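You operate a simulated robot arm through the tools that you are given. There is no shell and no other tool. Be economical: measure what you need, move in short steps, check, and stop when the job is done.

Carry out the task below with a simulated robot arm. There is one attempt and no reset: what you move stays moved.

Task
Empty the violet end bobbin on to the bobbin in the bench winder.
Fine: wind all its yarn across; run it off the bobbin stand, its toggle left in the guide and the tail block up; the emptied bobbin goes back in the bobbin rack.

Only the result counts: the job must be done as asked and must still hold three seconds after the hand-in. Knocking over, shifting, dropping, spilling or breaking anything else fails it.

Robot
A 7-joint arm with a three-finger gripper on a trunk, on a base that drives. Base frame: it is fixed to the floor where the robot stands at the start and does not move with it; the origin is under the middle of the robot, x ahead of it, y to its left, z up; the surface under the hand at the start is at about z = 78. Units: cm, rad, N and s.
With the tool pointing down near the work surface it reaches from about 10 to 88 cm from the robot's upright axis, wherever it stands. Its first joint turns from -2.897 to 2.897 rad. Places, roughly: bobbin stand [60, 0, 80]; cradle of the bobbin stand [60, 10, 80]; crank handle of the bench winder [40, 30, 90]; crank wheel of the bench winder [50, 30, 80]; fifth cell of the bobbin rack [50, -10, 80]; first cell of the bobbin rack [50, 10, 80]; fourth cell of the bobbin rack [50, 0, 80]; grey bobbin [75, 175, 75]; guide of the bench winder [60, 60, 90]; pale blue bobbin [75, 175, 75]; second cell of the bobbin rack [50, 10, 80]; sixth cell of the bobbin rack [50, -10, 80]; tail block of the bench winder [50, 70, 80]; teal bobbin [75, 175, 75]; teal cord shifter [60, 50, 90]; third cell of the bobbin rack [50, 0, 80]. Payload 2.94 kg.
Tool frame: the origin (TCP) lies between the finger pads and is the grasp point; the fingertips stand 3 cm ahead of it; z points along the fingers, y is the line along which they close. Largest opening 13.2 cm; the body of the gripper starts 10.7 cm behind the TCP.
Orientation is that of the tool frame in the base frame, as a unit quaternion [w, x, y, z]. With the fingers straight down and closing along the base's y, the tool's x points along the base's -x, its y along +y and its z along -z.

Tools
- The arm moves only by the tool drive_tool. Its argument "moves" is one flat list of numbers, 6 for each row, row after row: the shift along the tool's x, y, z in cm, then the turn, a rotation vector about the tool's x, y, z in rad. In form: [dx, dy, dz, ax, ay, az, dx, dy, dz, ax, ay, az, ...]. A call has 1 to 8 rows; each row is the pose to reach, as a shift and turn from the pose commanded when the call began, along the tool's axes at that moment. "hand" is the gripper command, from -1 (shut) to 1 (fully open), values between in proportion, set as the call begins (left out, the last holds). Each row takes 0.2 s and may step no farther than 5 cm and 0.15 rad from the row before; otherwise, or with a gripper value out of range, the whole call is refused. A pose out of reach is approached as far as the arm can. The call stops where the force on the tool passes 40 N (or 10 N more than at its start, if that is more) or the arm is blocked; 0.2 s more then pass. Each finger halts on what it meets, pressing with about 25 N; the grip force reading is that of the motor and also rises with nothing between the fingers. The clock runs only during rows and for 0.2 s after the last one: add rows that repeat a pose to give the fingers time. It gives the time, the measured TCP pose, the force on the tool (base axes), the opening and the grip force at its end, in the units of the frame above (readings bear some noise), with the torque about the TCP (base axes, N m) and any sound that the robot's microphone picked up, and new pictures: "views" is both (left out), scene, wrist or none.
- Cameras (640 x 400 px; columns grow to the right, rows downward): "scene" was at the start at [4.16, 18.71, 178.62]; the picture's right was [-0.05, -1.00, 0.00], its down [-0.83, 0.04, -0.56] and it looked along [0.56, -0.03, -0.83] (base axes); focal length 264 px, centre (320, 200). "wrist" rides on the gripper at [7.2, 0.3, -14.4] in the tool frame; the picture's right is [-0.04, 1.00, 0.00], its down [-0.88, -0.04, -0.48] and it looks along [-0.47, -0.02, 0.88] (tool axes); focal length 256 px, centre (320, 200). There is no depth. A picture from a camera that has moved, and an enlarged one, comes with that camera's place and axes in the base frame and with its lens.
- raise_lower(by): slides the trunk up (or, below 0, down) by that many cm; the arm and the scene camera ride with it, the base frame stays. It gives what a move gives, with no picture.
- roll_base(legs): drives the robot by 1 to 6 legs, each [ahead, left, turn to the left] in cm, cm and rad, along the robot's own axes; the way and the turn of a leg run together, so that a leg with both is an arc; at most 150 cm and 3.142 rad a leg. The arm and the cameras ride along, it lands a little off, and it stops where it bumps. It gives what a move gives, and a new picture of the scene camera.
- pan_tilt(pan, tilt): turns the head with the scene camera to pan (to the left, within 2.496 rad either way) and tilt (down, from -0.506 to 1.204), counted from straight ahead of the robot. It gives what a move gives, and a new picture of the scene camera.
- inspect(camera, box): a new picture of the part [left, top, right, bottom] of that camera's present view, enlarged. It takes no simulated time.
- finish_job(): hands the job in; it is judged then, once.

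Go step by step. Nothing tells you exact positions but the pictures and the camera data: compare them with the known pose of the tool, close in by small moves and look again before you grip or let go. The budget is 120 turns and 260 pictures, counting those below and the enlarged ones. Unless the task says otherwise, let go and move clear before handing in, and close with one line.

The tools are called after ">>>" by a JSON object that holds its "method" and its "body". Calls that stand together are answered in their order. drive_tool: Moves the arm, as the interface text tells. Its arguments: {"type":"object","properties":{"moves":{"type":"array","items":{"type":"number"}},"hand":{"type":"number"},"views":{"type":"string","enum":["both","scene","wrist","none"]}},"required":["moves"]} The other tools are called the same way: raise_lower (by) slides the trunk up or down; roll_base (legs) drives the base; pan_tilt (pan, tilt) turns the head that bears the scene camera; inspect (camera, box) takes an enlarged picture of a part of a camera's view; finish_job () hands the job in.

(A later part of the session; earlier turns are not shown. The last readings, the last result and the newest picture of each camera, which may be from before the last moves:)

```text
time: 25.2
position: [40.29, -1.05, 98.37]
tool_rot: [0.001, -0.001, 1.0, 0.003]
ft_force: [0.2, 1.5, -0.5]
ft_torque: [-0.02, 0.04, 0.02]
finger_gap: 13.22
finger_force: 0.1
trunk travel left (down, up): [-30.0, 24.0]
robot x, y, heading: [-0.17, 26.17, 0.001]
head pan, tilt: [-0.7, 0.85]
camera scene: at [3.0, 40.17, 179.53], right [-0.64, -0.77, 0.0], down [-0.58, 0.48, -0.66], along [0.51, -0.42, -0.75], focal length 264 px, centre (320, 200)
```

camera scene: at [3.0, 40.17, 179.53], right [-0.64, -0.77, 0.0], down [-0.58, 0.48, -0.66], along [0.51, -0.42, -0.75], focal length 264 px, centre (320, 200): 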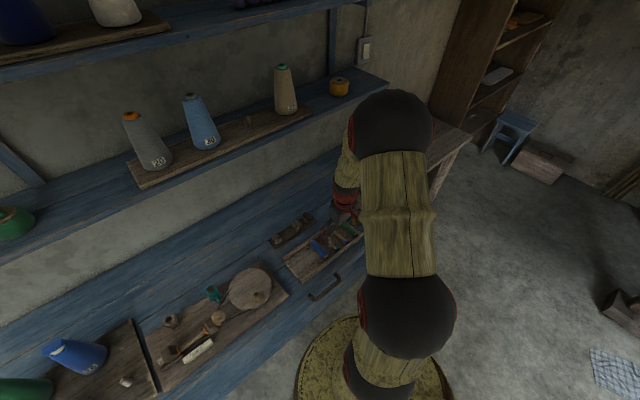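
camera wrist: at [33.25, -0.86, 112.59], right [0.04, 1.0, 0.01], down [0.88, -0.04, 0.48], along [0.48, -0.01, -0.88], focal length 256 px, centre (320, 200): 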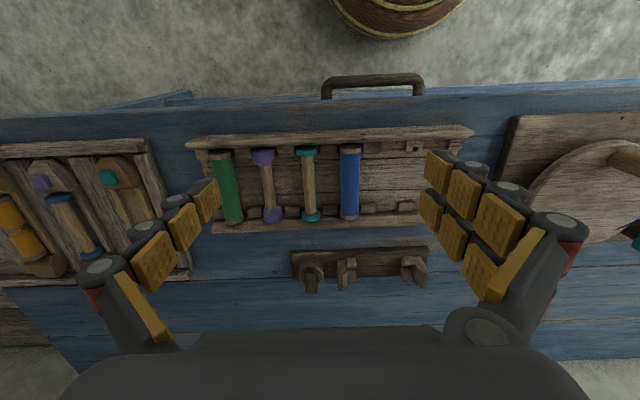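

>>> {"method": "inspect", "body": {"camera": "scene", "box": [260, 200, 370, 280]}}

>>> {"method": "inspect", "body": {"camera": "wrist", "box": [280, 235, 440, 305]}}

>>> {"method": "inspect", "body": {"camera": "scene", "box": [140, 250, 290, 370]}}

```text
5.00 times, centred on (315, 240) of scene
camera zoom: at [3.0, 40.17, 179.53], right [-0.64, -0.77, 0.0], down [-0.58, 0.48, -0.66], along [0.51, -0.42, -0.75], focal length 1322 px, centre (345, 0)
```

zoom: 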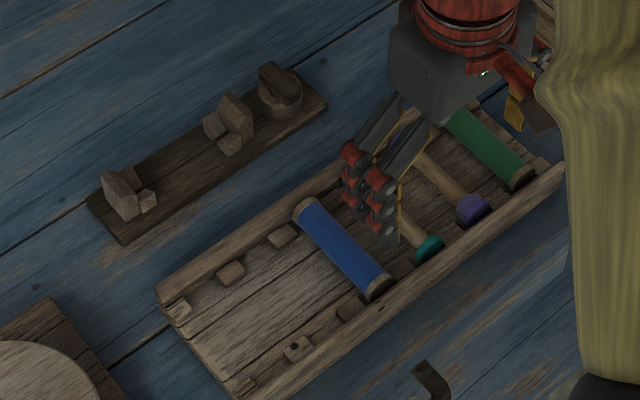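

```text
4.00 times, centred on (360, 270) of wrist
camera zoom: at [33.15, -0.77, 112.69], right [0.04, 1.0, 0.01], down [0.88, -0.04, 0.48], along [0.48, -0.01, -0.88], focal length 1024 px, centre (160, -80)
```

zoom: 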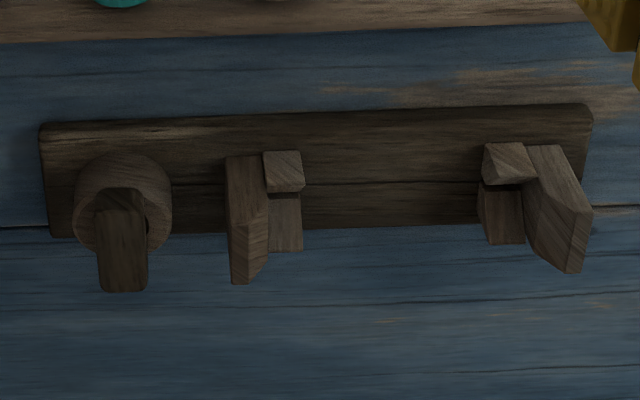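

```text
3.33 times, centred on (215, 310) of scene
camera zoom: at [3.0, 40.17, 179.53], right [-0.64, -0.77, 0.0], down [-0.58, 0.48, -0.66], along [0.51, -0.42, -0.75], focal length 882 px, centre (670, -167)
```

zoom: 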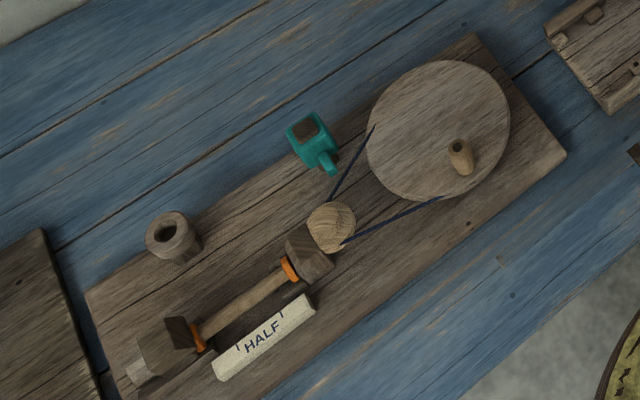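

The dark slab in the stand's socket looks like the stand's toggle, and the guide is a matching socket. The violet bobbin's axis is at y≈−7.9, with its centre at x≈47.4. I'll go over it with a partial opening.

>>> {"method": "drive_tool", "body": {"moves": [-3, -3, 0, 0, 0, 0, -6, -6, 1, 0, 0, 0, -7.1, -6.8, 4, 0, 0, 0, -7.1, -6.8, 7, 0, 0, 0, -7.1, -6.8, 7, 0, 0, 0, -7.1, -6.8, 7, 0, 0, 0], "views": "wrist", "hand": -0.394}}

>>> {"method": "inspect", "body": {"camera": "wrist", "box": [220, 40, 420, 180]}}

```text
time: 26.6
position: [47.58, -8.2, 91.31]
tool_rot: [0.003, -0.001, 1.0, 0.002]
ft_force: [0.3, 0.3, -0.2]
ft_torque: [-0.03, 0.03, 0.01]
finger_gap: 4.0
finger_force: 0.1
trunk travel left (down, up): [-30.0, 24.0]
robot x, y, heading: [-0.33, 26.37, 0.003]
head pan, tilt: [-0.7, 0.85]
camera wrist: at [40.43, -7.9, 105.61], right [0.04, 1.0, 0.01], down [0.88, -0.04, 0.48], along [0.48, -0.02, -0.88], focal length 256 px, centre (320, 200)
```

wrist: 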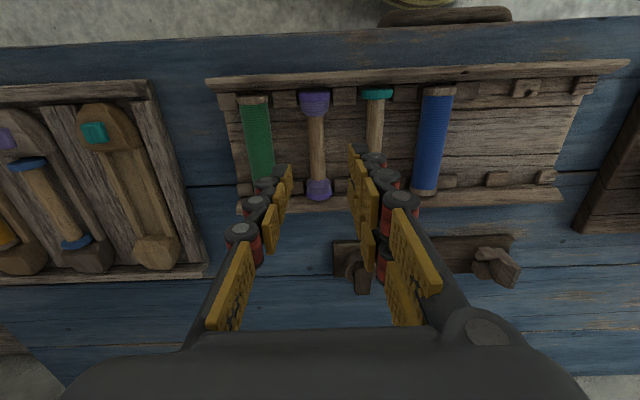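

```text
2.86 times, centred on (320, 110) of wrist
camera zoom: at [40.43, -7.9, 105.61], right [0.04, 1.0, 0.01], down [0.88, -0.04, 0.48], along [0.48, -0.02, -0.88], focal length 731 px, centre (320, 457)
```

zoom: 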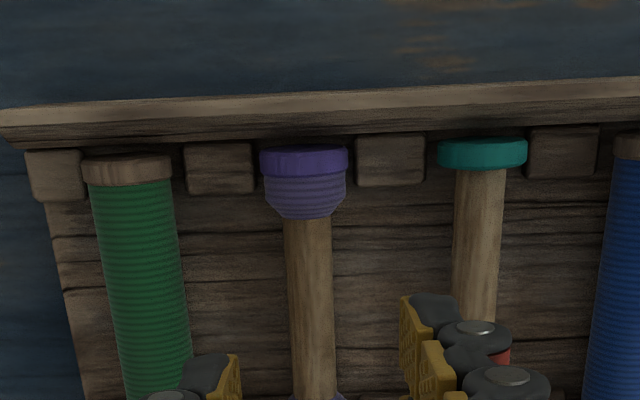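

The alignment looks good, so I'll descend around the bare shaft.

>>> {"method": "drive_tool", "body": {"moves": [0, 0, 2.5, 0, 0, 0, 0, 0, 5, 0, 0, 0, 0, 0, 6.5, 0, 0, 0, 0, 0, 7.5, 0, 0, 0], "views": "wrist"}}

>>> {"method": "inspect", "body": {"camera": "wrist", "box": [220, 20, 420, 180]}}

>>> {"method": "inspect", "body": {"camera": "scene", "box": [280, 190, 380, 270]}}

```text
time: 27.6
position: [47.74, -7.91, 83.62]
tool_rot: [0.002, -0.001, 1.0, 0.002]
ft_force: [0.5, -0.4, 0.2]
ft_torque: [0.0, -0.01, 0.0]
finger_gap: 4.0
finger_force: 0.0
trunk travel left (down, up): [-30.0, 24.0]
robot x, y, heading: [0.15, 26.08, -0.002]
head pan, tilt: [-0.7, 0.85]
camera wrist: at [40.48, -7.7, 97.98], right [0.04, 1.0, 0.01], down [0.88, -0.04, 0.48], along [0.48, -0.01, -0.88], focal length 256 px, centre (320, 200)
```

wrist: 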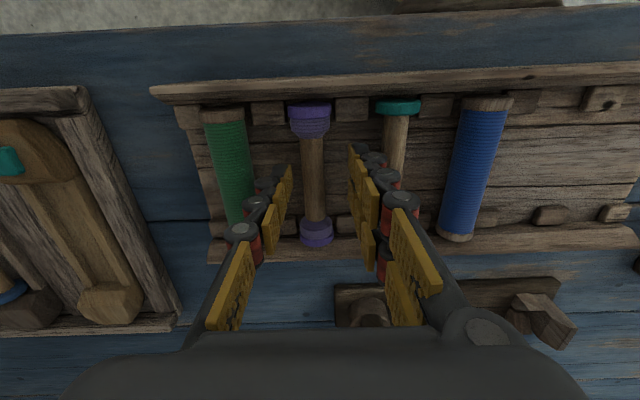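

```text
2.50 times, centred on (320, 100) of wrist
camera zoom: at [40.48, -7.7, 97.98], right [0.04, 1.0, 0.01], down [0.88, -0.04, 0.48], along [0.48, -0.01, -0.88], focal length 640 px, centre (320, 450)
```

zoom: 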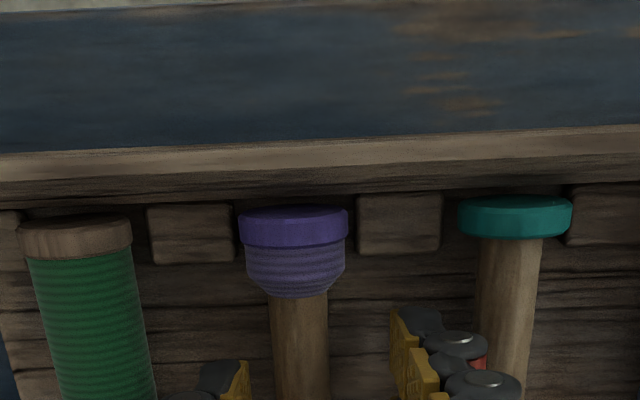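

```text
5.00 times, centred on (330, 230) of scene
camera zoom: at [3.01, 40.14, 179.54], right [-0.64, -0.77, 0.0], down [-0.58, 0.48, -0.66], along [0.5, -0.42, -0.75], focal length 1322 px, centre (270, 50)
```

zoom: 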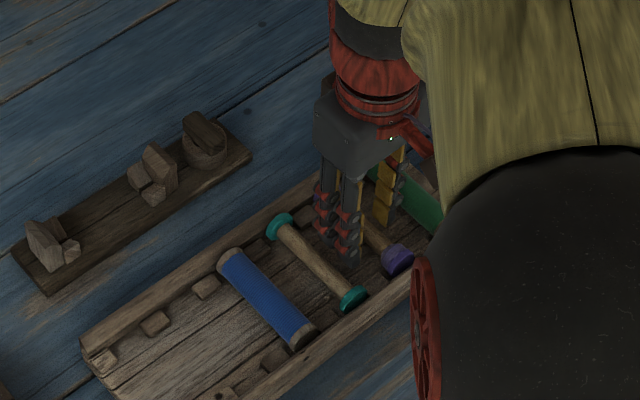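

>>> {"method": "drive_tool", "body": {"moves": [0, -0.3, 0.4, 0, 0, 0, 0, -0.3, 0.8, 0, 0, 0, 0, -0.3, 1.2, 0, 0, 0], "views": "none"}}

>>> {"method": "inspect", "body": {"camera": "wrist", "box": [240, 80, 400, 260]}}

```text
time: 28.4
position: [47.76, -8.29, 82.44]
tool_rot: [0.002, -0.001, 1.0, 0.002]
ft_force: [0.0, -0.6, 1.9]
ft_torque: [-0.05, 0.03, 0.01]
finger_gap: 3.98
finger_force: 0.0
trunk travel left (down, up): [-30.0, 24.0]
robot x, y, heading: [0.03, 26.32, 0.002]
head pan, tilt: [-0.7, 0.85]
```

```text
2.22 times, centred on (320, 170) of wrist
camera zoom: at [40.55, -8.05, 96.79], right [0.04, 1.0, 0.01], down [0.88, -0.04, 0.48], along [0.48, -0.02, -0.88], focal length 569 px, centre (320, 267)
```

zoom: 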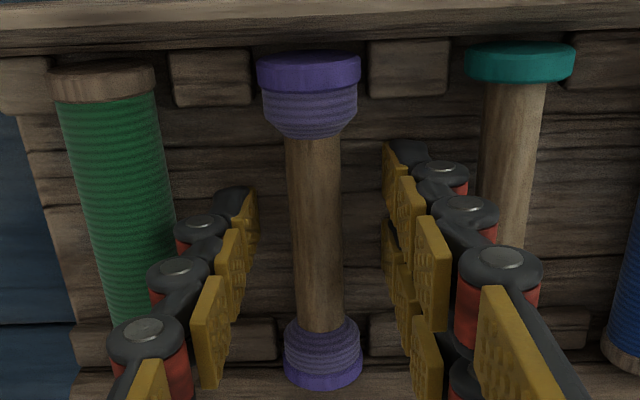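

The fingers are well centred, so I'll close on the shaft.

>>> {"method": "drive_tool", "body": {"moves": [0, 0, 0, 0, 0, 0, 0, 0, 0, 0, 0, 0, 0, 0, 0, 0, 0, 0, 0, 0, 0, 0, 0, 0, 0, 0, 0, 0, 0, 0], "views": "none", "hand": -1}}

>>> {"method": "inspect", "body": {"camera": "wrist", "box": [240, 80, 400, 260]}}

```text
time: 29.6
position: [47.72, -8.32, 82.47]
tool_rot: [0.002, -0.001, 1.0, 0.003]
ft_force: [0.7, 0.1, -0.1]
ft_torque: [-0.01, 0.02, 0.02]
finger_gap: 1.81
finger_force: 24.7
trunk travel left (down, up): [-30.0, 24.0]
robot x, y, heading: [-0.28, 26.11, -0.003]
head pan, tilt: [-0.7, 0.85]
```

```text
2.22 times, centred on (320, 170) of wrist
camera zoom: at [40.54, -8.04, 96.76], right [0.04, 1.0, 0.01], down [0.88, -0.04, 0.48], along [0.48, -0.01, -0.88], focal length 569 px, centre (320, 267)
```

zoom: 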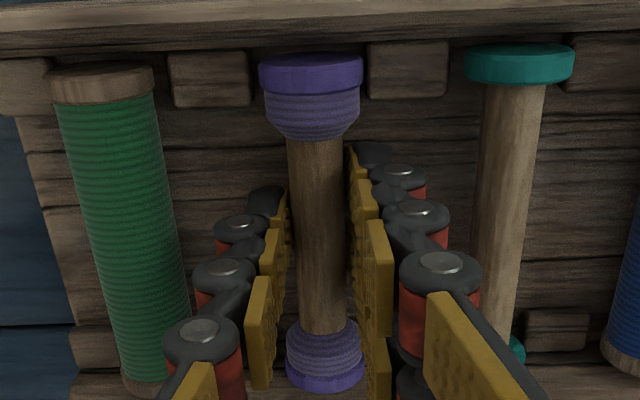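

It's gripped at 1.8 cm. I'll lift straight up.

>>> {"method": "drive_tool", "body": {"moves": [0, 0, -1.5, 0, 0, 0, 0, 0, -4, 0, 0, 0, 0, 0, -8, 0, 0, 0, 0, 0, -12, 0, 0, 0, 0, 0, -14, 0, 0, 0], "views": "both"}}

>>> {"method": "inspect", "body": {"camera": "wrist", "box": [240, 80, 400, 260]}}

>>> {"method": "inspect", "body": {"camera": "scene", "box": [260, 170, 380, 270]}}

```text
time: 30.8
position: [47.46, -8.5, 96.49]
tool_rot: [0.002, 0.0, 1.0, 0.003]
ft_force: [-0.6, -0.6, 0.7]
ft_torque: [0.01, 0.0, 0.0]
finger_gap: 1.84
finger_force: 24.7
trunk travel left (down, up): [-30.0, 24.0]
robot x, y, heading: [-0.17, 26.17, -0.001]
head pan, tilt: [-0.7, 0.85]
camera scene: at [2.98, 40.17, 179.53], right [-0.64, -0.77, 0.0], down [-0.57, 0.48, -0.66], along [0.51, -0.42, -0.75], focal length 264 px, centre (320, 200)
camera wrist: at [40.38, -8.21, 110.75], right [0.04, 1.0, 0.01], down [0.88, -0.04, 0.48], along [0.48, -0.01, -0.88], focal length 256 px, centre (320, 200)
```

scene: 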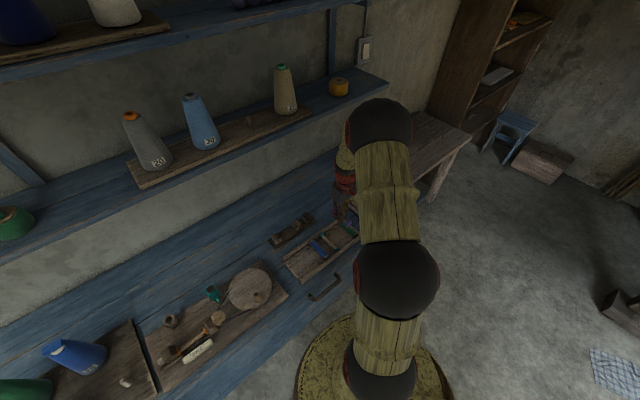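
wrist: 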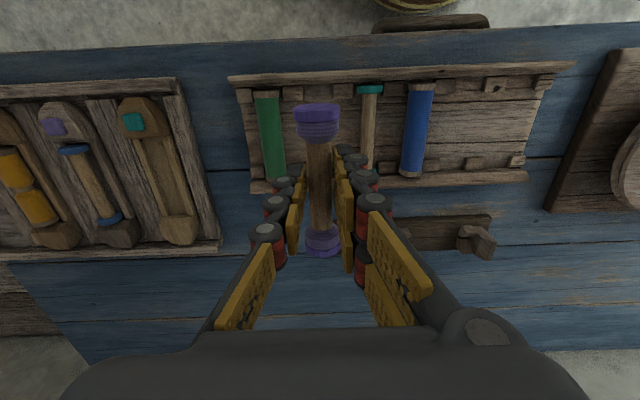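

```text
2.22 times, centred on (320, 170) of wrist
camera zoom: at [40.38, -8.21, 110.75], right [0.04, 1.0, 0.01], down [0.88, -0.04, 0.48], along [0.48, -0.01, -0.88], focal length 569 px, centre (320, 267)
```

zoom: 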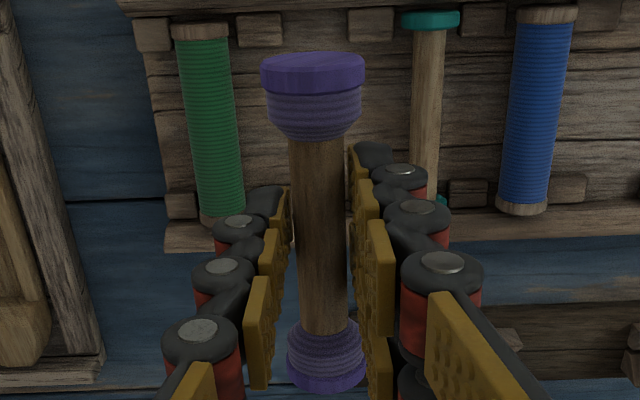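

```text
4.00 times, centred on (320, 220) of scene
camera zoom: at [2.98, 40.17, 179.53], right [-0.64, -0.77, 0.0], down [-0.57, 0.48, -0.66], along [0.51, -0.42, -0.75], focal length 1058 px, centre (320, 120)
```

zoom: 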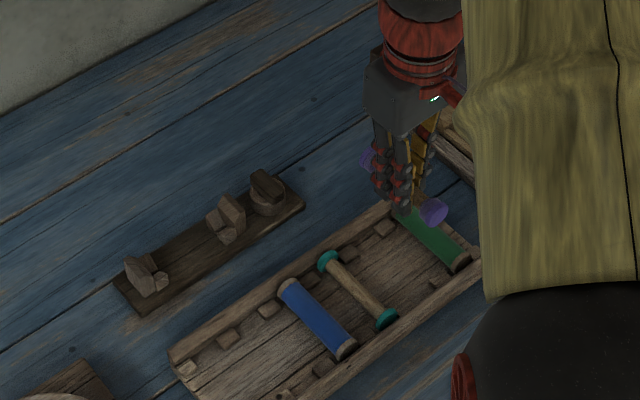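

The bobbin is held firmly. The cradle's centre is at about x 62.6, y 7.9, with its axis along y, so I'll turn the tool 90° while travelling over the stand.

>>> {"method": "drive_tool", "body": {"moves": [-1, 1.5, -0.5, 0, 0, 0.148, -2, 3, -1, 0, 0, 0.296, -3.5, 5, -1, 0, 0, 0.444, -5, 7, -1, 0, 0, 0.592, -7, 9, -1, 0, 0, 0.74, -9, 11, -1, 0, 0, 0.888, -10, 13, -1, 0, 0, 1.036, -11, 14.5, -1, 0, 0, 1.184], "views": "none"}}

>>> {"method": "drive_tool", "body": {"moves": [0, 0, 0, 0, 0, 0.13, 0, 0, 0, 0, 0, 0.26, 0, 0, 0, 0, 0, 0.387, 0, 0, 0, 0, 0, 0.387], "views": "both"}}

>>> {"method": "inspect", "body": {"camera": "wrist", "box": [220, 60, 420, 220]}}

>>> {"method": "inspect", "body": {"camera": "scene", "box": [240, 160, 370, 260]}}

```text
time: 32.6
position: [58.57, 6.11, 97.66]
tool_rot: [0.0, 0.559, 0.829, 0.003]
ft_force: [0.5, 0.2, -0.6]
ft_torque: [-0.02, -0.02, 0.01]
finger_gap: 1.84
finger_force: 24.9
trunk travel left (down, up): [-30.0, 24.0]
robot x, y, heading: [0.19, 26.17, 0.003]
head pan, tilt: [-0.7, 0.85]
```

```text
time: 33.6
position: [58.74, 6.11, 97.54]
tool_rot: [0.0, 0.707, 0.707, 0.003]
ft_force: [0.6, -0.4, 0.1]
ft_torque: [-0.01, 0.0, 0.0]
finger_gap: 1.87
finger_force: 25.5
trunk travel left (down, up): [-30.0, 24.0]
robot x, y, heading: [-0.39, 26.28, -0.001]
head pan, tilt: [-0.7, 0.85]
camera scene: at [3.01, 40.17, 179.53], right [-0.64, -0.77, 0.0], down [-0.58, 0.48, -0.66], along [0.5, -0.42, -0.75], focal length 264 px, centre (320, 200)
camera wrist: at [59.09, 13.29, 112.0], right [1.0, -0.04, 0.0], down [-0.04, -0.88, 0.47], along [-0.02, -0.47, -0.88], focal length 256 px, centre (320, 200)
```

scene: 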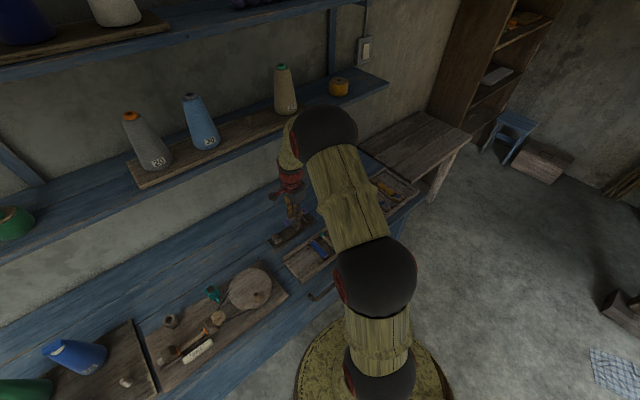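
wrist: 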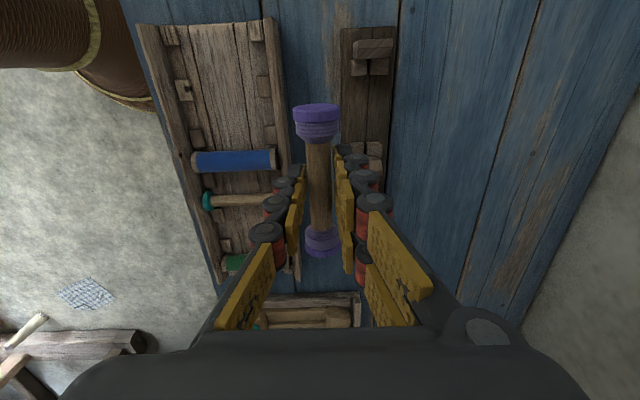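

```text
2.50 times, centred on (320, 140) of wrist
camera zoom: at [59.09, 13.29, 112.0], right [1.0, -0.04, 0.0], down [-0.04, -0.88, 0.47], along [-0.02, -0.47, -0.88], focal length 640 px, centre (320, 350)
```

zoom: 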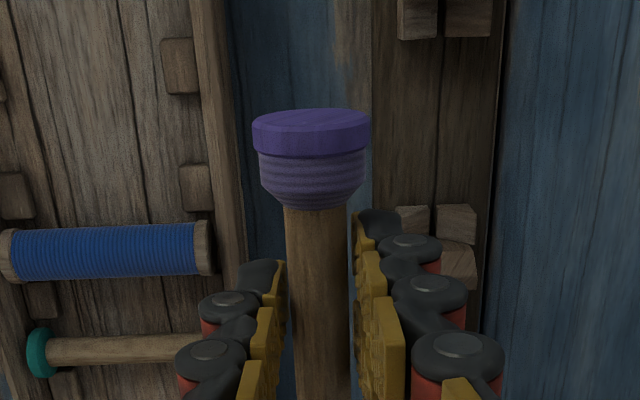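

```text
4.00 times, centred on (305, 210) of scene
camera zoom: at [3.01, 40.17, 179.53], right [-0.64, -0.77, 0.0], down [-0.58, 0.48, -0.66], along [0.5, -0.42, -0.75], focal length 1058 px, centre (380, 160)
```

zoom: 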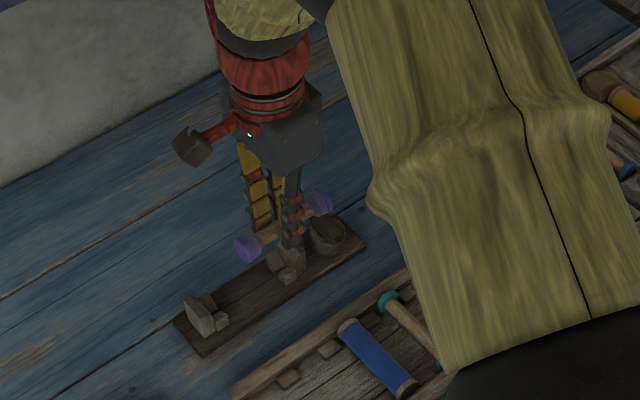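

I'll move closer over the cradle and lower partway.

>>> {"method": "drive_tool", "body": {"moves": [1.5, 2.5, 0, 0, 0, 0, 2.7, 4.8, 1, 0, 0, 0, 2.7, 4.8, 4, 0, 0, 0, 2.7, 4.8, 4, 0, 0, 0], "views": "both"}}

>>> {"method": "inspect", "body": {"camera": "wrist", "box": [220, 60, 420, 260]}}

>>> {"method": "inspect", "body": {"camera": "scene", "box": [240, 190, 340, 260]}}

```text
time: 34.6
position: [63.49, 8.76, 93.55]
tool_rot: [0.0, 0.707, 0.707, 0.004]
ft_force: [0.8, 0.6, 0.0]
ft_torque: [0.03, 0.0, 0.02]
finger_gap: 1.85
finger_force: 25.6
trunk travel left (down, up): [-30.0, 24.0]
robot x, y, heading: [0.52, 26.38, 0.001]
head pan, tilt: [-0.7, 0.85]
camera scene: at [3.01, 40.16, 179.54], right [-0.64, -0.77, 0.0], down [-0.58, 0.48, -0.66], along [0.5, -0.42, -0.75], focal length 264 px, centre (320, 200)
camera wrist: at [63.89, 15.99, 107.94], right [1.0, -0.04, 0.0], down [-0.04, -0.88, 0.47], along [-0.02, -0.47, -0.88], focal length 256 px, centre (320, 200)
```

scene: 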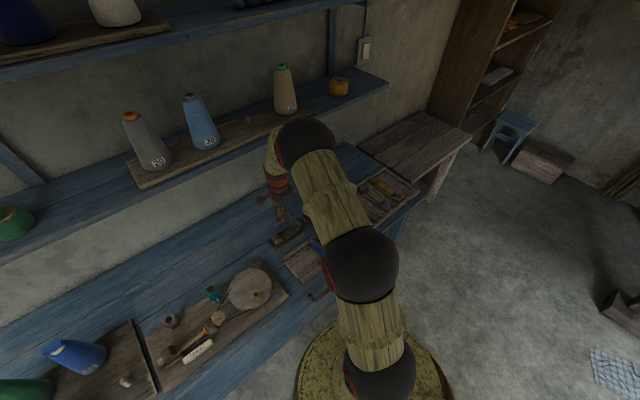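
wrist: 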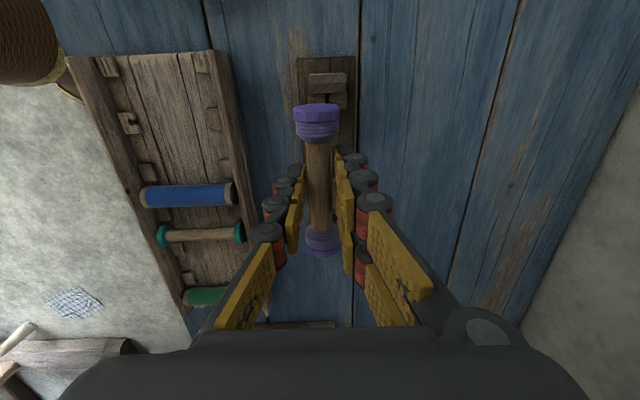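

```text
2.00 times, centred on (320, 160) of wrist
camera zoom: at [63.89, 15.99, 107.94], right [1.0, -0.04, 0.0], down [-0.04, -0.88, 0.47], along [-0.02, -0.47, -0.88], focal length 512 px, centre (320, 280)
```

zoom: 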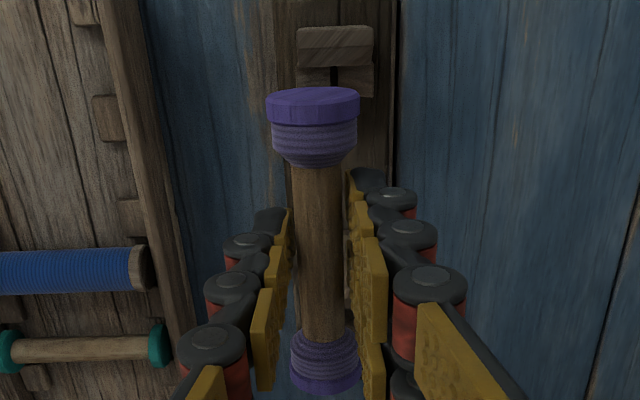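

```text
5.71 times, centred on (290, 225) of scene
camera zoom: at [3.01, 40.16, 179.54], right [-0.64, -0.77, 0.0], down [-0.58, 0.48, -0.66], along [0.5, -0.42, -0.75], focal length 1512 px, centre (491, 57)
```

zoom: 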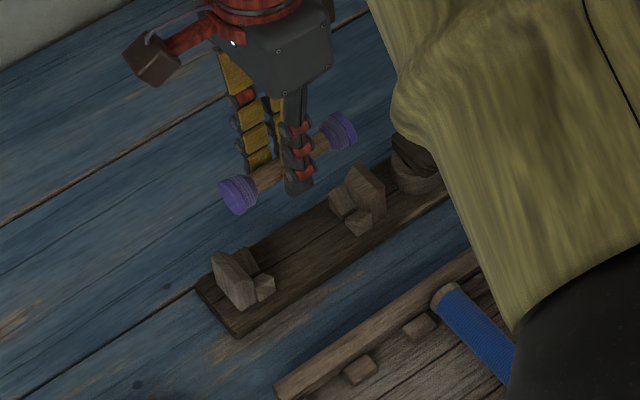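

The cradle is at about x 64.3, y 8.3 in this closer view. I'll correct toward it and descend to just above.

>>> {"method": "drive_tool", "body": {"moves": [-0.4, 0.75, 1, 0, 0, 0, -0.4, 0.75, 3, 0, 0, 0, -0.4, 0.75, 4, 0, 0, 0, -0.4, 0.75, 4, 0, 0, 0], "views": "none"}}

>>> {"method": "inspect", "body": {"camera": "wrist", "box": [240, 40, 400, 280]}}

>>> {"method": "inspect", "body": {"camera": "scene", "box": [260, 200, 330, 250]}}

```text
time: 35.6
position: [64.26, 8.59, 89.59]
tool_rot: [0.0, 0.706, 0.708, 0.004]
ft_force: [-0.5, -0.4, -0.7]
ft_torque: [0.03, 0.01, 0.01]
finger_gap: 1.83
finger_force: 24.5
trunk travel left (down, up): [-30.0, 24.0]
robot x, y, heading: [-0.1, 26.23, 0.003]
head pan, tilt: [-0.7, 0.85]
```

```text
1.67 times, centred on (320, 160) of wrist
camera zoom: at [64.65, 15.68, 104.02], right [1.0, -0.04, 0.0], down [-0.04, -0.88, 0.47], along [-0.02, -0.47, -0.88], focal length 427 px, centre (320, 267)
```

zoom: 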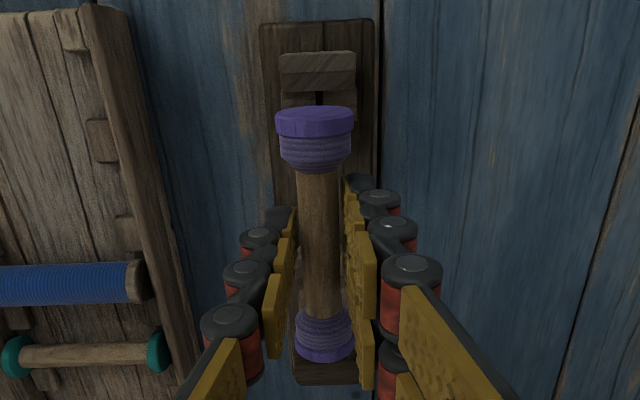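

```text
8.00 times, centred on (295, 225) of scene
camera zoom: at [3.02, 40.16, 179.54], right [-0.64, -0.77, 0.0], down [-0.58, 0.48, -0.66], along [0.5, -0.42, -0.75], focal length 2116 px, centre (520, 0)
```

zoom: 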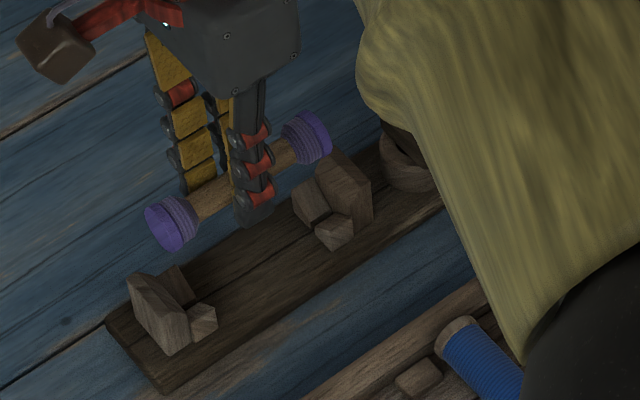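

The alignment is close; I'll nudge −0.3 in y and +0.15 in x and lower gently.

>>> {"method": "drive_tool", "body": {"moves": [-0.3, 0.15, 0.5, 0, 0, 0, -0.3, 0.15, 1.5, 0, 0, 0, -0.3, 0.15, 2.5, 0, 0, 0], "views": "none"}}

>>> {"method": "inspect", "body": {"camera": "wrist", "box": [260, 40, 380, 220]}}

>>> {"method": "inspect", "body": {"camera": "scene", "box": [265, 205, 325, 250]}}

```text
time: 36.4
position: [64.46, 8.27, 87.06]
tool_rot: [0.0, 0.706, 0.708, 0.003]
ft_force: [0.1, 0.5, 0.1]
ft_torque: [0.01, 0.01, 0.03]
finger_gap: 1.85
finger_force: 25.1
trunk travel left (down, up): [-30.0, 24.0]
robot x, y, heading: [0.1, 26.32, -0.004]
head pan, tilt: [-0.7, 0.85]
```

```text
2.22 times, centred on (320, 130) of wrist
camera zoom: at [64.85, 15.29, 101.47], right [1.0, -0.04, 0.0], down [-0.04, -0.88, 0.47], along [-0.02, -0.47, -0.88], focal length 569 px, centre (320, 356)
```

zoom: 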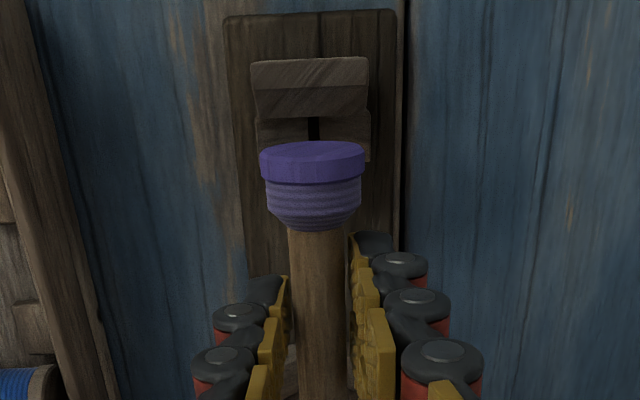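

```text
8.89 times, centred on (295, 228) of scene
camera zoom: at [3.04, 40.17, 179.53], right [-0.64, -0.77, 0.0], down [-0.58, 0.48, -0.66], along [0.5, -0.42, -0.75], focal length 2351 px, centre (542, -44)
```

zoom: 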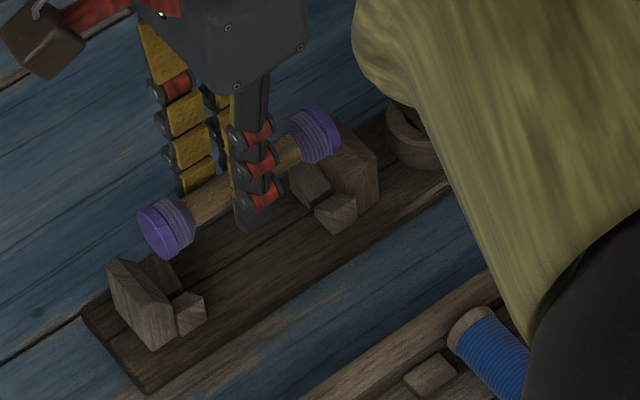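

Both axes line up within a few millimetres. I'll lower slowly until contact.

>>> {"method": "drive_tool", "body": {"moves": [0, 0, 0.4, 0, 0, 0, 0, 0, 0.8, 0, 0, 0, 0, 0, 1.2, 0, 0, 0, 0, 0, 1.6, 0, 0, 0, 0, 0, 2.0, 0, 0, 0], "views": "none"}}

>>> {"method": "inspect", "body": {"camera": "wrist", "box": [260, 40, 380, 260]}}

>>> {"method": "inspect", "body": {"camera": "scene", "box": [265, 205, 325, 250]}}

```text
time: 37.6
position: [64.3, 8.09, 85.02]
tool_rot: [0.0, 0.706, 0.708, 0.003]
ft_force: [0.3, 0.1, 0.3]
ft_torque: [0.01, -0.02, -0.03]
finger_gap: 1.83
finger_force: 25.1
trunk travel left (down, up): [-30.0, 24.0]
robot x, y, heading: [0.15, 26.07, -0.002]
head pan, tilt: [-0.7, 0.85]
```

```text
1.82 times, centred on (320, 150) of wrist
camera zoom: at [64.75, 15.32, 99.46], right [1.0, -0.04, 0.0], down [-0.04, -0.88, 0.47], along [-0.02, -0.47, -0.88], focal length 465 px, centre (320, 291)
```

zoom: 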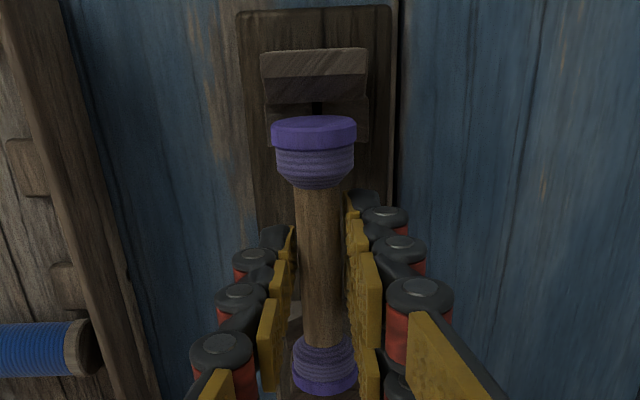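

```text
8.89 times, centred on (295, 228) of scene
camera zoom: at [3.02, 40.17, 179.53], right [-0.64, -0.77, 0.0], down [-0.58, 0.48, -0.66], along [0.5, -0.42, -0.75], focal length 2351 px, centre (542, -44)
```

zoom: 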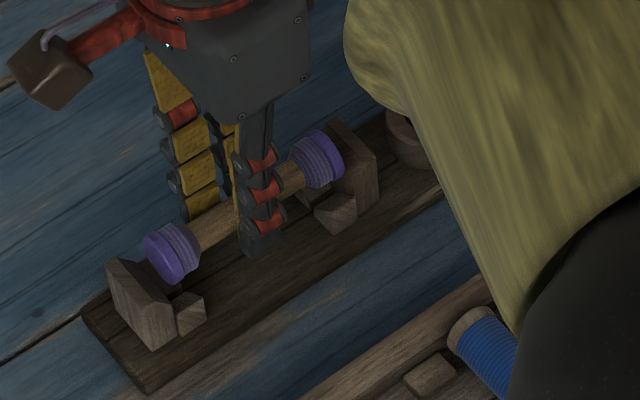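

>>> {"method": "drive_tool", "body": {"moves": [0, 0, 0.4, 0, 0, 0, 0, 0, 0.8, 0, 0, 0, 0, 0, 1.2, 0, 0, 0, 0, 0, 1.6, 0, 0, 0], "views": "none"}}

>>> {"method": "inspect", "body": {"camera": "wrist", "box": [260, 40, 380, 260]}}

>>> {"method": "inspect", "body": {"camera": "scene", "box": [265, 205, 325, 250]}}

```text
time: 38.6
position: [64.41, 8.24, 83.3]
tool_rot: [-0.001, 0.707, 0.708, 0.002]
ft_force: [0.7, 0.2, 0.1]
ft_torque: [-0.04, -0.02, -0.04]
finger_gap: 1.85
finger_force: 24.9
trunk travel left (down, up): [-30.0, 24.0]
robot x, y, heading: [-0.15, 26.15, 0.001]
head pan, tilt: [-0.7, 0.85]
```

```text
1.82 times, centred on (320, 150) of wrist
camera zoom: at [64.84, 15.36, 97.81], right [1.0, -0.04, 0.0], down [-0.04, -0.88, 0.47], along [-0.02, -0.47, -0.88], focal length 465 px, centre (320, 291)
```

zoom: 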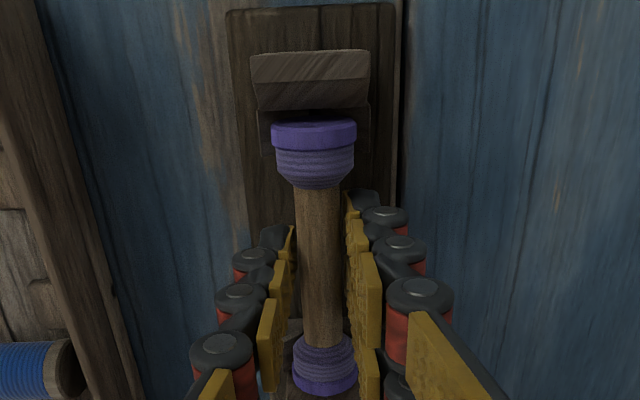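

```text
8.89 times, centred on (295, 228) of scene
camera zoom: at [3.03, 40.16, 179.53], right [-0.64, -0.77, 0.0], down [-0.58, 0.48, -0.66], along [0.5, -0.42, -0.75], focal length 2351 px, centre (542, -44)
```

zoom: 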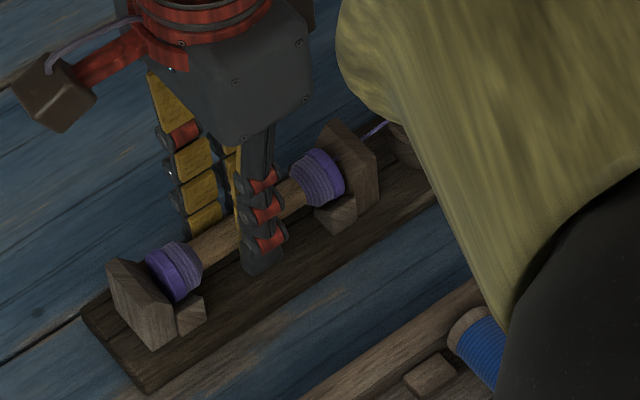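

A violet strand now runs from the bobbin to the toggle socket, so the stand has taken it. I'll lower the last bit until it rests, then release.

>>> {"method": "drive_tool", "body": {"moves": [0, 0, 0.2, 0, 0, 0, 0, 0, 0.4, 0, 0, 0, 0, 0, 0.6, 0, 0, 0], "views": "none"}}

>>> {"method": "inspect", "body": {"camera": "scene", "box": [265, 205, 325, 250]}}

```text
time: 39.4
position: [64.47, 8.26, 83.15]
tool_rot: [0.0, 0.707, 0.708, 0.004]
ft_force: [-3.8, 0.7, 18.2]
ft_torque: [-0.55, 0.02, -0.08]
finger_gap: 1.87
finger_force: 24.7
trunk travel left (down, up): [-30.0, 24.0]
robot x, y, heading: [-0.04, 26.55, -0.003]
head pan, tilt: [-0.7, 0.85]
```

```text
8.89 times, centred on (295, 228) of scene
camera zoom: at [2.82, 40.22, 179.56], right [-0.64, -0.77, 0.0], down [-0.57, 0.48, -0.66], along [0.51, -0.43, -0.75], focal length 2351 px, centre (542, -44)
```

zoom: 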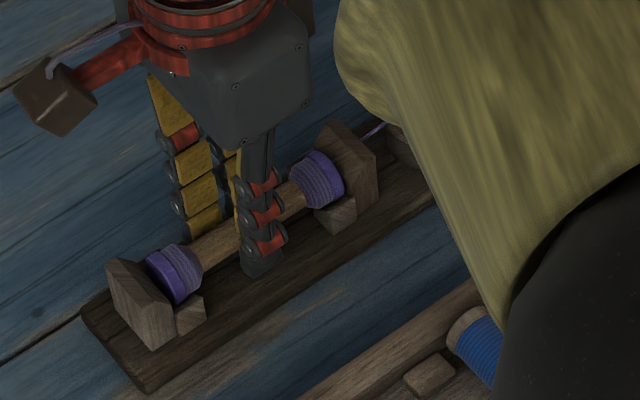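

It's resting. I'll open the fingers and rise.

>>> {"method": "drive_tool", "body": {"moves": [0, 0, -0.4, 0, 0, 0, 0, 0, -0.4, 0, 0, 0, 0, 0, -0.4, 0, 0, 0, 0, 0, -0.4, 0, 0, 0, 0, 0, -3, 0, 0, 0, 0, 0, -7, 0, 0, 0, 0, 0, -11, 0, 0, 0], "views": "both", "hand": -0.394}}

>>> {"method": "inspect", "body": {"camera": "wrist", "box": [220, 40, 420, 280]}}

>>> {"method": "inspect", "body": {"camera": "scene", "box": [265, 195, 335, 250]}}

```text
time: 41.0
position: [64.28, 8.17, 93.87]
tool_rot: [-0.001, 0.706, 0.708, 0.003]
ft_force: [-0.3, 0.2, -1.1]
ft_torque: [-0.03, -0.05, 0.01]
finger_gap: 4.0
finger_force: 0.1
trunk travel left (down, up): [-30.0, 24.0]
robot x, y, heading: [0.15, 26.5, 0.002]
head pan, tilt: [-0.7, 0.85]
camera scene: at [2.96, 40.18, 179.54], right [-0.64, -0.77, 0.0], down [-0.57, 0.48, -0.66], along [0.51, -0.42, -0.75], focal length 264 px, centre (320, 200)
camera wrist: at [64.62, 15.37, 108.35], right [1.0, -0.04, 0.0], down [-0.04, -0.88, 0.47], along [-0.02, -0.47, -0.88], focal length 256 px, centre (320, 200)
```

scene: 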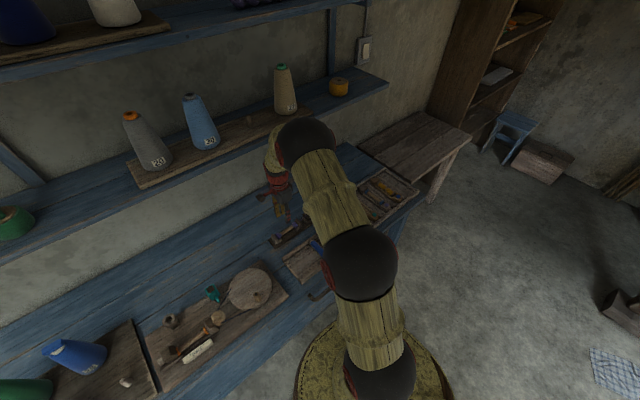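
wrist: 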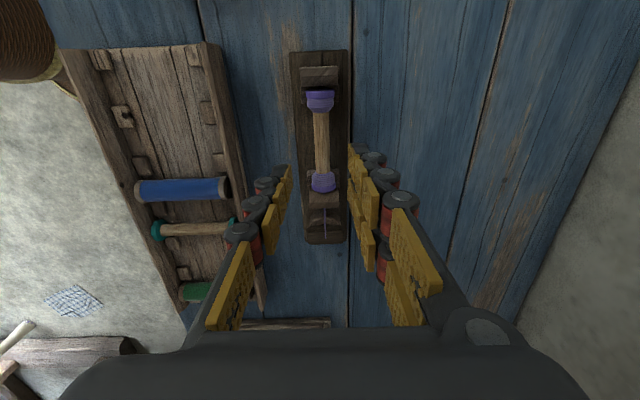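

```text
1.67 times, centred on (320, 160) of wrist
camera zoom: at [64.62, 15.37, 108.35], right [1.0, -0.04, 0.0], down [-0.04, -0.88, 0.47], along [-0.02, -0.47, -0.88], focal length 427 px, centre (320, 267)
```

zoom: 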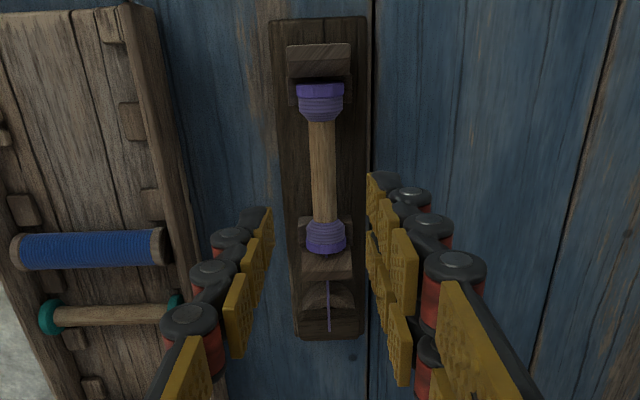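

```text
7.27 times, centred on (300, 222) of scene
camera zoom: at [2.96, 40.18, 179.54], right [-0.64, -0.77, 0.0], down [-0.57, 0.48, -0.66], along [0.51, -0.42, -0.75], focal length 1924 px, centre (466, 36)
```

zoom: 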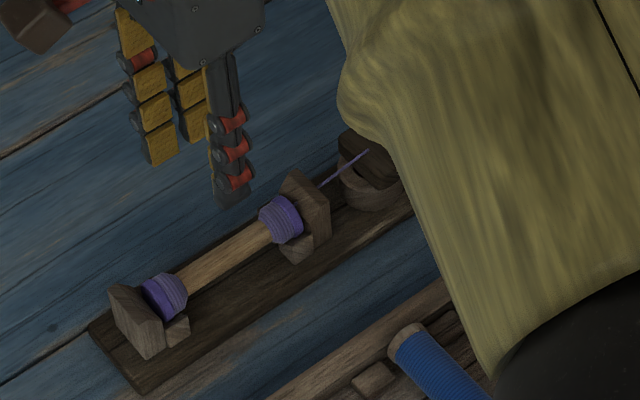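

The bobbin is seated and threaded to the toggle. I'll move over the toggle to see its shape.

>>> {"method": "drive_tool", "body": {"moves": [-4, 0, -1, 0, 0, 0, -8, 0, -1, 0, 0, 0, -8, 0, -1, 0, 0, 0], "views": "none"}}

>>> {"method": "inspect", "body": {"camera": "wrist", "box": [240, 60, 400, 220]}}

>>> {"method": "inspect", "body": {"camera": "scene", "box": [275, 180, 335, 240]}}

```text
time: 41.8
position: [64.3, 0.2, 94.65]
tool_rot: [-0.001, 0.706, 0.708, 0.004]
ft_force: [0.4, 0.4, -0.4]
ft_torque: [0.0, 0.0, 0.04]
finger_gap: 4.02
finger_force: 0.1
trunk travel left (down, up): [-30.0, 24.0]
robot x, y, heading: [-0.18, 26.18, 0.003]
head pan, tilt: [-0.7, 0.85]
```

```text
2.50 times, centred on (320, 140) of wrist
camera zoom: at [64.71, 7.38, 109.11], right [1.0, -0.04, 0.0], down [-0.04, -0.88, 0.47], along [-0.02, -0.47, -0.88], focal length 640 px, centre (320, 350)
```

zoom: 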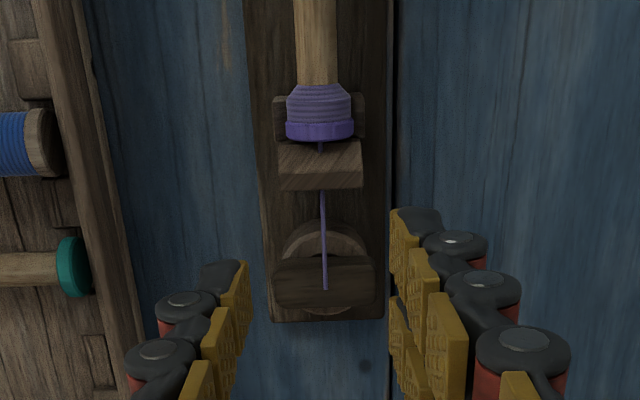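

```text
6.67 times, centred on (305, 210) of scene
camera zoom: at [3.02, 40.16, 179.54], right [-0.64, -0.77, 0.0], down [-0.58, 0.48, -0.66], along [0.5, -0.42, -0.75], focal length 1763 px, centre (420, 133)
```

zoom: 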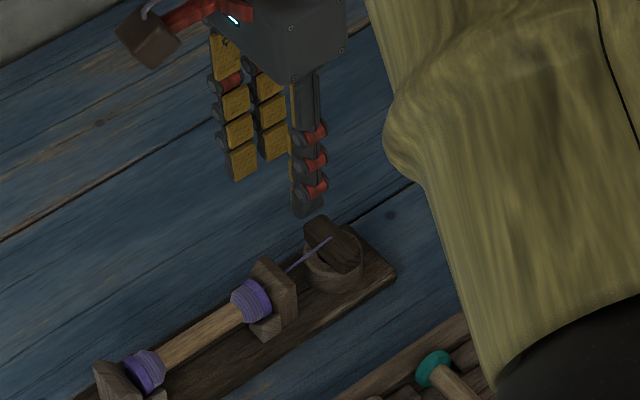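

The toggle is a bar along x, about 4.5 cm long, centred near (64.5, −3.4) with its top at about z 82.5. I'll grip it by its ends with the present orientation.

>>> {"method": "drive_tool", "body": {"moves": [-1.8, 0.1, 0, 0, 0, 0, -3.6, 0.2, 1, 0, 0, 0, -3.6, 0.2, 4, 0, 0, 0, -3.6, 0.2, 6.5, 0, 0, 0], "views": "none", "hand": 0.06}}

>>> {"method": "inspect", "body": {"camera": "wrist", "box": [220, 60, 420, 240]}}

>>> {"method": "inspect", "body": {"camera": "scene", "box": [275, 180, 335, 240]}}

```text
time: 42.8
position: [64.71, -3.4, 88.18]
tool_rot: [0.0, 0.706, 0.708, 0.003]
ft_force: [0.8, -0.1, -0.2]
ft_torque: [0.0, 0.04, -0.01]
finger_gap: 6.99
finger_force: 0.1
trunk travel left (down, up): [-30.0, 24.0]
robot x, y, heading: [0.25, 25.91, 0.001]
head pan, tilt: [-0.7, 0.85]
```

```text
2.22 times, centred on (320, 150) of wrist
camera zoom: at [65.08, 3.83, 102.64], right [1.0, -0.04, 0.0], down [-0.04, -0.88, 0.47], along [-0.02, -0.47, -0.88], focal length 569 px, centre (320, 311)
```

zoom: 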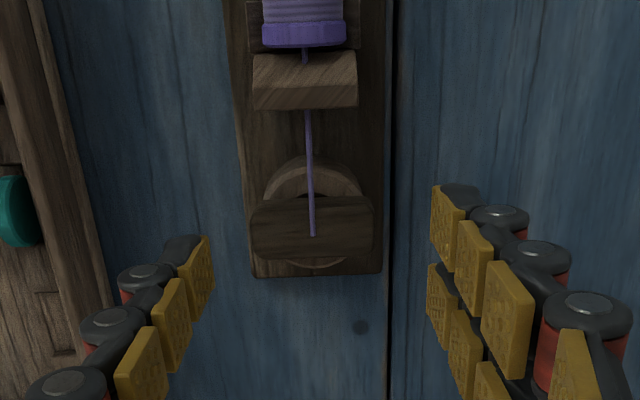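

```text
6.67 times, centred on (305, 210) of scene
camera zoom: at [3.06, 40.15, 179.53], right [-0.64, -0.77, 0.0], down [-0.58, 0.48, -0.66], along [0.5, -0.42, -0.75], focal length 1763 px, centre (420, 133)
```

zoom: 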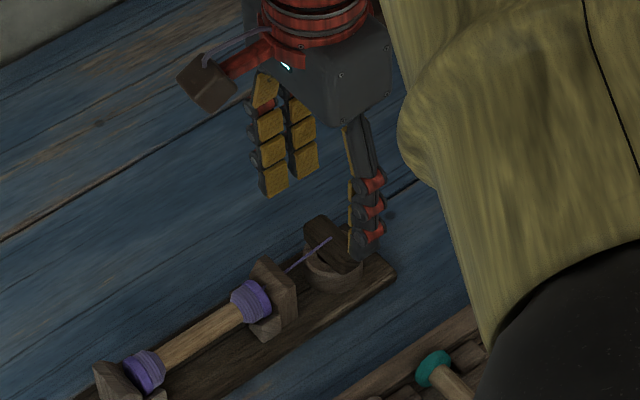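

Centred. I'll descend and grip.

>>> {"method": "drive_tool", "body": {"moves": [0, -0.2, 2, 0, 0, 0, 0, -0.2, 3.5, 0, 0, 0, 0, -0.2, 4.6, 0, 0, 0], "views": "none"}}

>>> {"method": "inspect", "body": {"camera": "wrist", "box": [220, 60, 420, 260]}}

>>> {"method": "inspect", "body": {"camera": "scene", "box": [275, 180, 335, 240]}}

```text
time: 43.6
position: [64.45, -3.37, 83.5]
tool_rot: [-0.001, 0.706, 0.708, 0.003]
ft_force: [-0.6, 0.6, -0.1]
ft_torque: [-0.04, 0.0, 0.01]
finger_gap: 7.0
finger_force: 0.0
trunk travel left (down, up): [-30.0, 24.0]
robot x, y, heading: [-0.45, 26.42, -0.001]
head pan, tilt: [-0.7, 0.85]
```

```text
2.00 times, centred on (320, 160) of wrist
camera zoom: at [64.81, 3.8, 98.07], right [1.0, -0.04, 0.0], down [-0.04, -0.88, 0.47], along [-0.02, -0.47, -0.88], focal length 512 px, centre (320, 280)
```

zoom: 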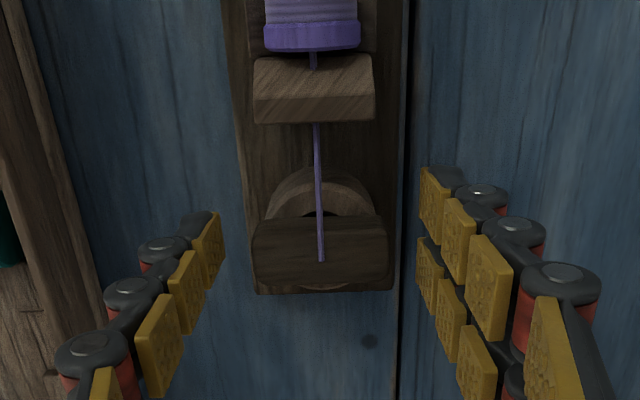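

```text
6.67 times, centred on (305, 210) of scene
camera zoom: at [3.02, 40.15, 179.54], right [-0.64, -0.77, 0.0], down [-0.58, 0.48, -0.66], along [0.5, -0.42, -0.75], focal length 1763 px, centre (420, 133)
```

zoom: 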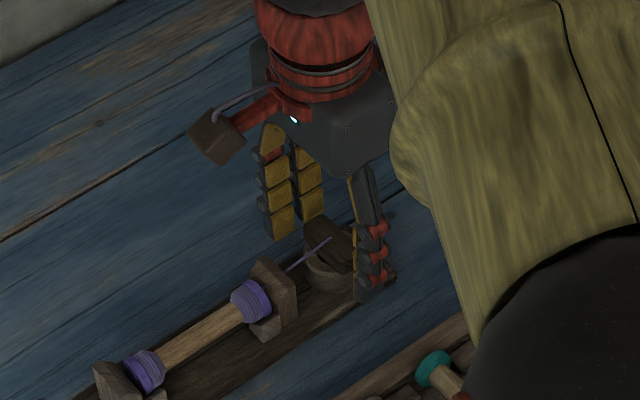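

>>> {"method": "drive_tool", "body": {"moves": [0, 0, 0, 0, 0, 0, 0, 0, 0, 0, 0, 0, 0, 0, 0, 0, 0, 0, 0, 0, 0, 0, 0, 0, 0, 0, 0, 0, 0, 0], "views": "none", "hand": -1}}

>>> {"method": "inspect", "body": {"camera": "wrist", "box": [220, 60, 420, 260]}}

```text
time: 44.8
position: [64.4, -3.39, 83.71]
tool_rot: [0.0, 0.706, 0.708, 0.003]
ft_force: [0.2, -0.3, -0.5]
ft_torque: [-0.02, 0.02, -0.02]
finger_gap: 4.37
finger_force: 25.1
trunk travel left (down, up): [-30.0, 24.0]
robot x, y, heading: [0.16, 26.66, -0.003]
head pan, tilt: [-0.7, 0.85]
```

```text
2.00 times, centred on (320, 160) of wrist
camera zoom: at [64.82, 3.79, 98.11], right [1.0, -0.04, 0.0], down [-0.04, -0.88, 0.47], along [-0.02, -0.47, -0.88], focal length 512 px, centre (320, 280)
```

zoom: 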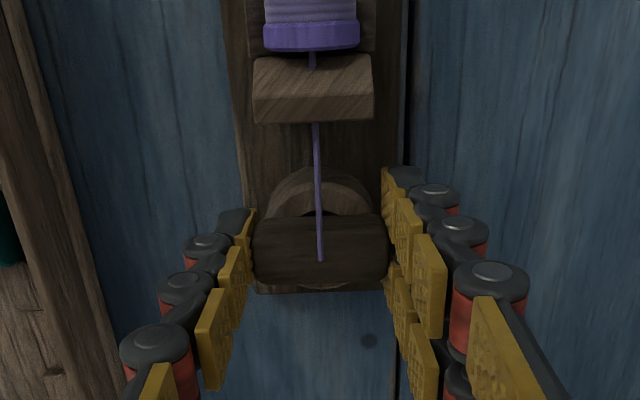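

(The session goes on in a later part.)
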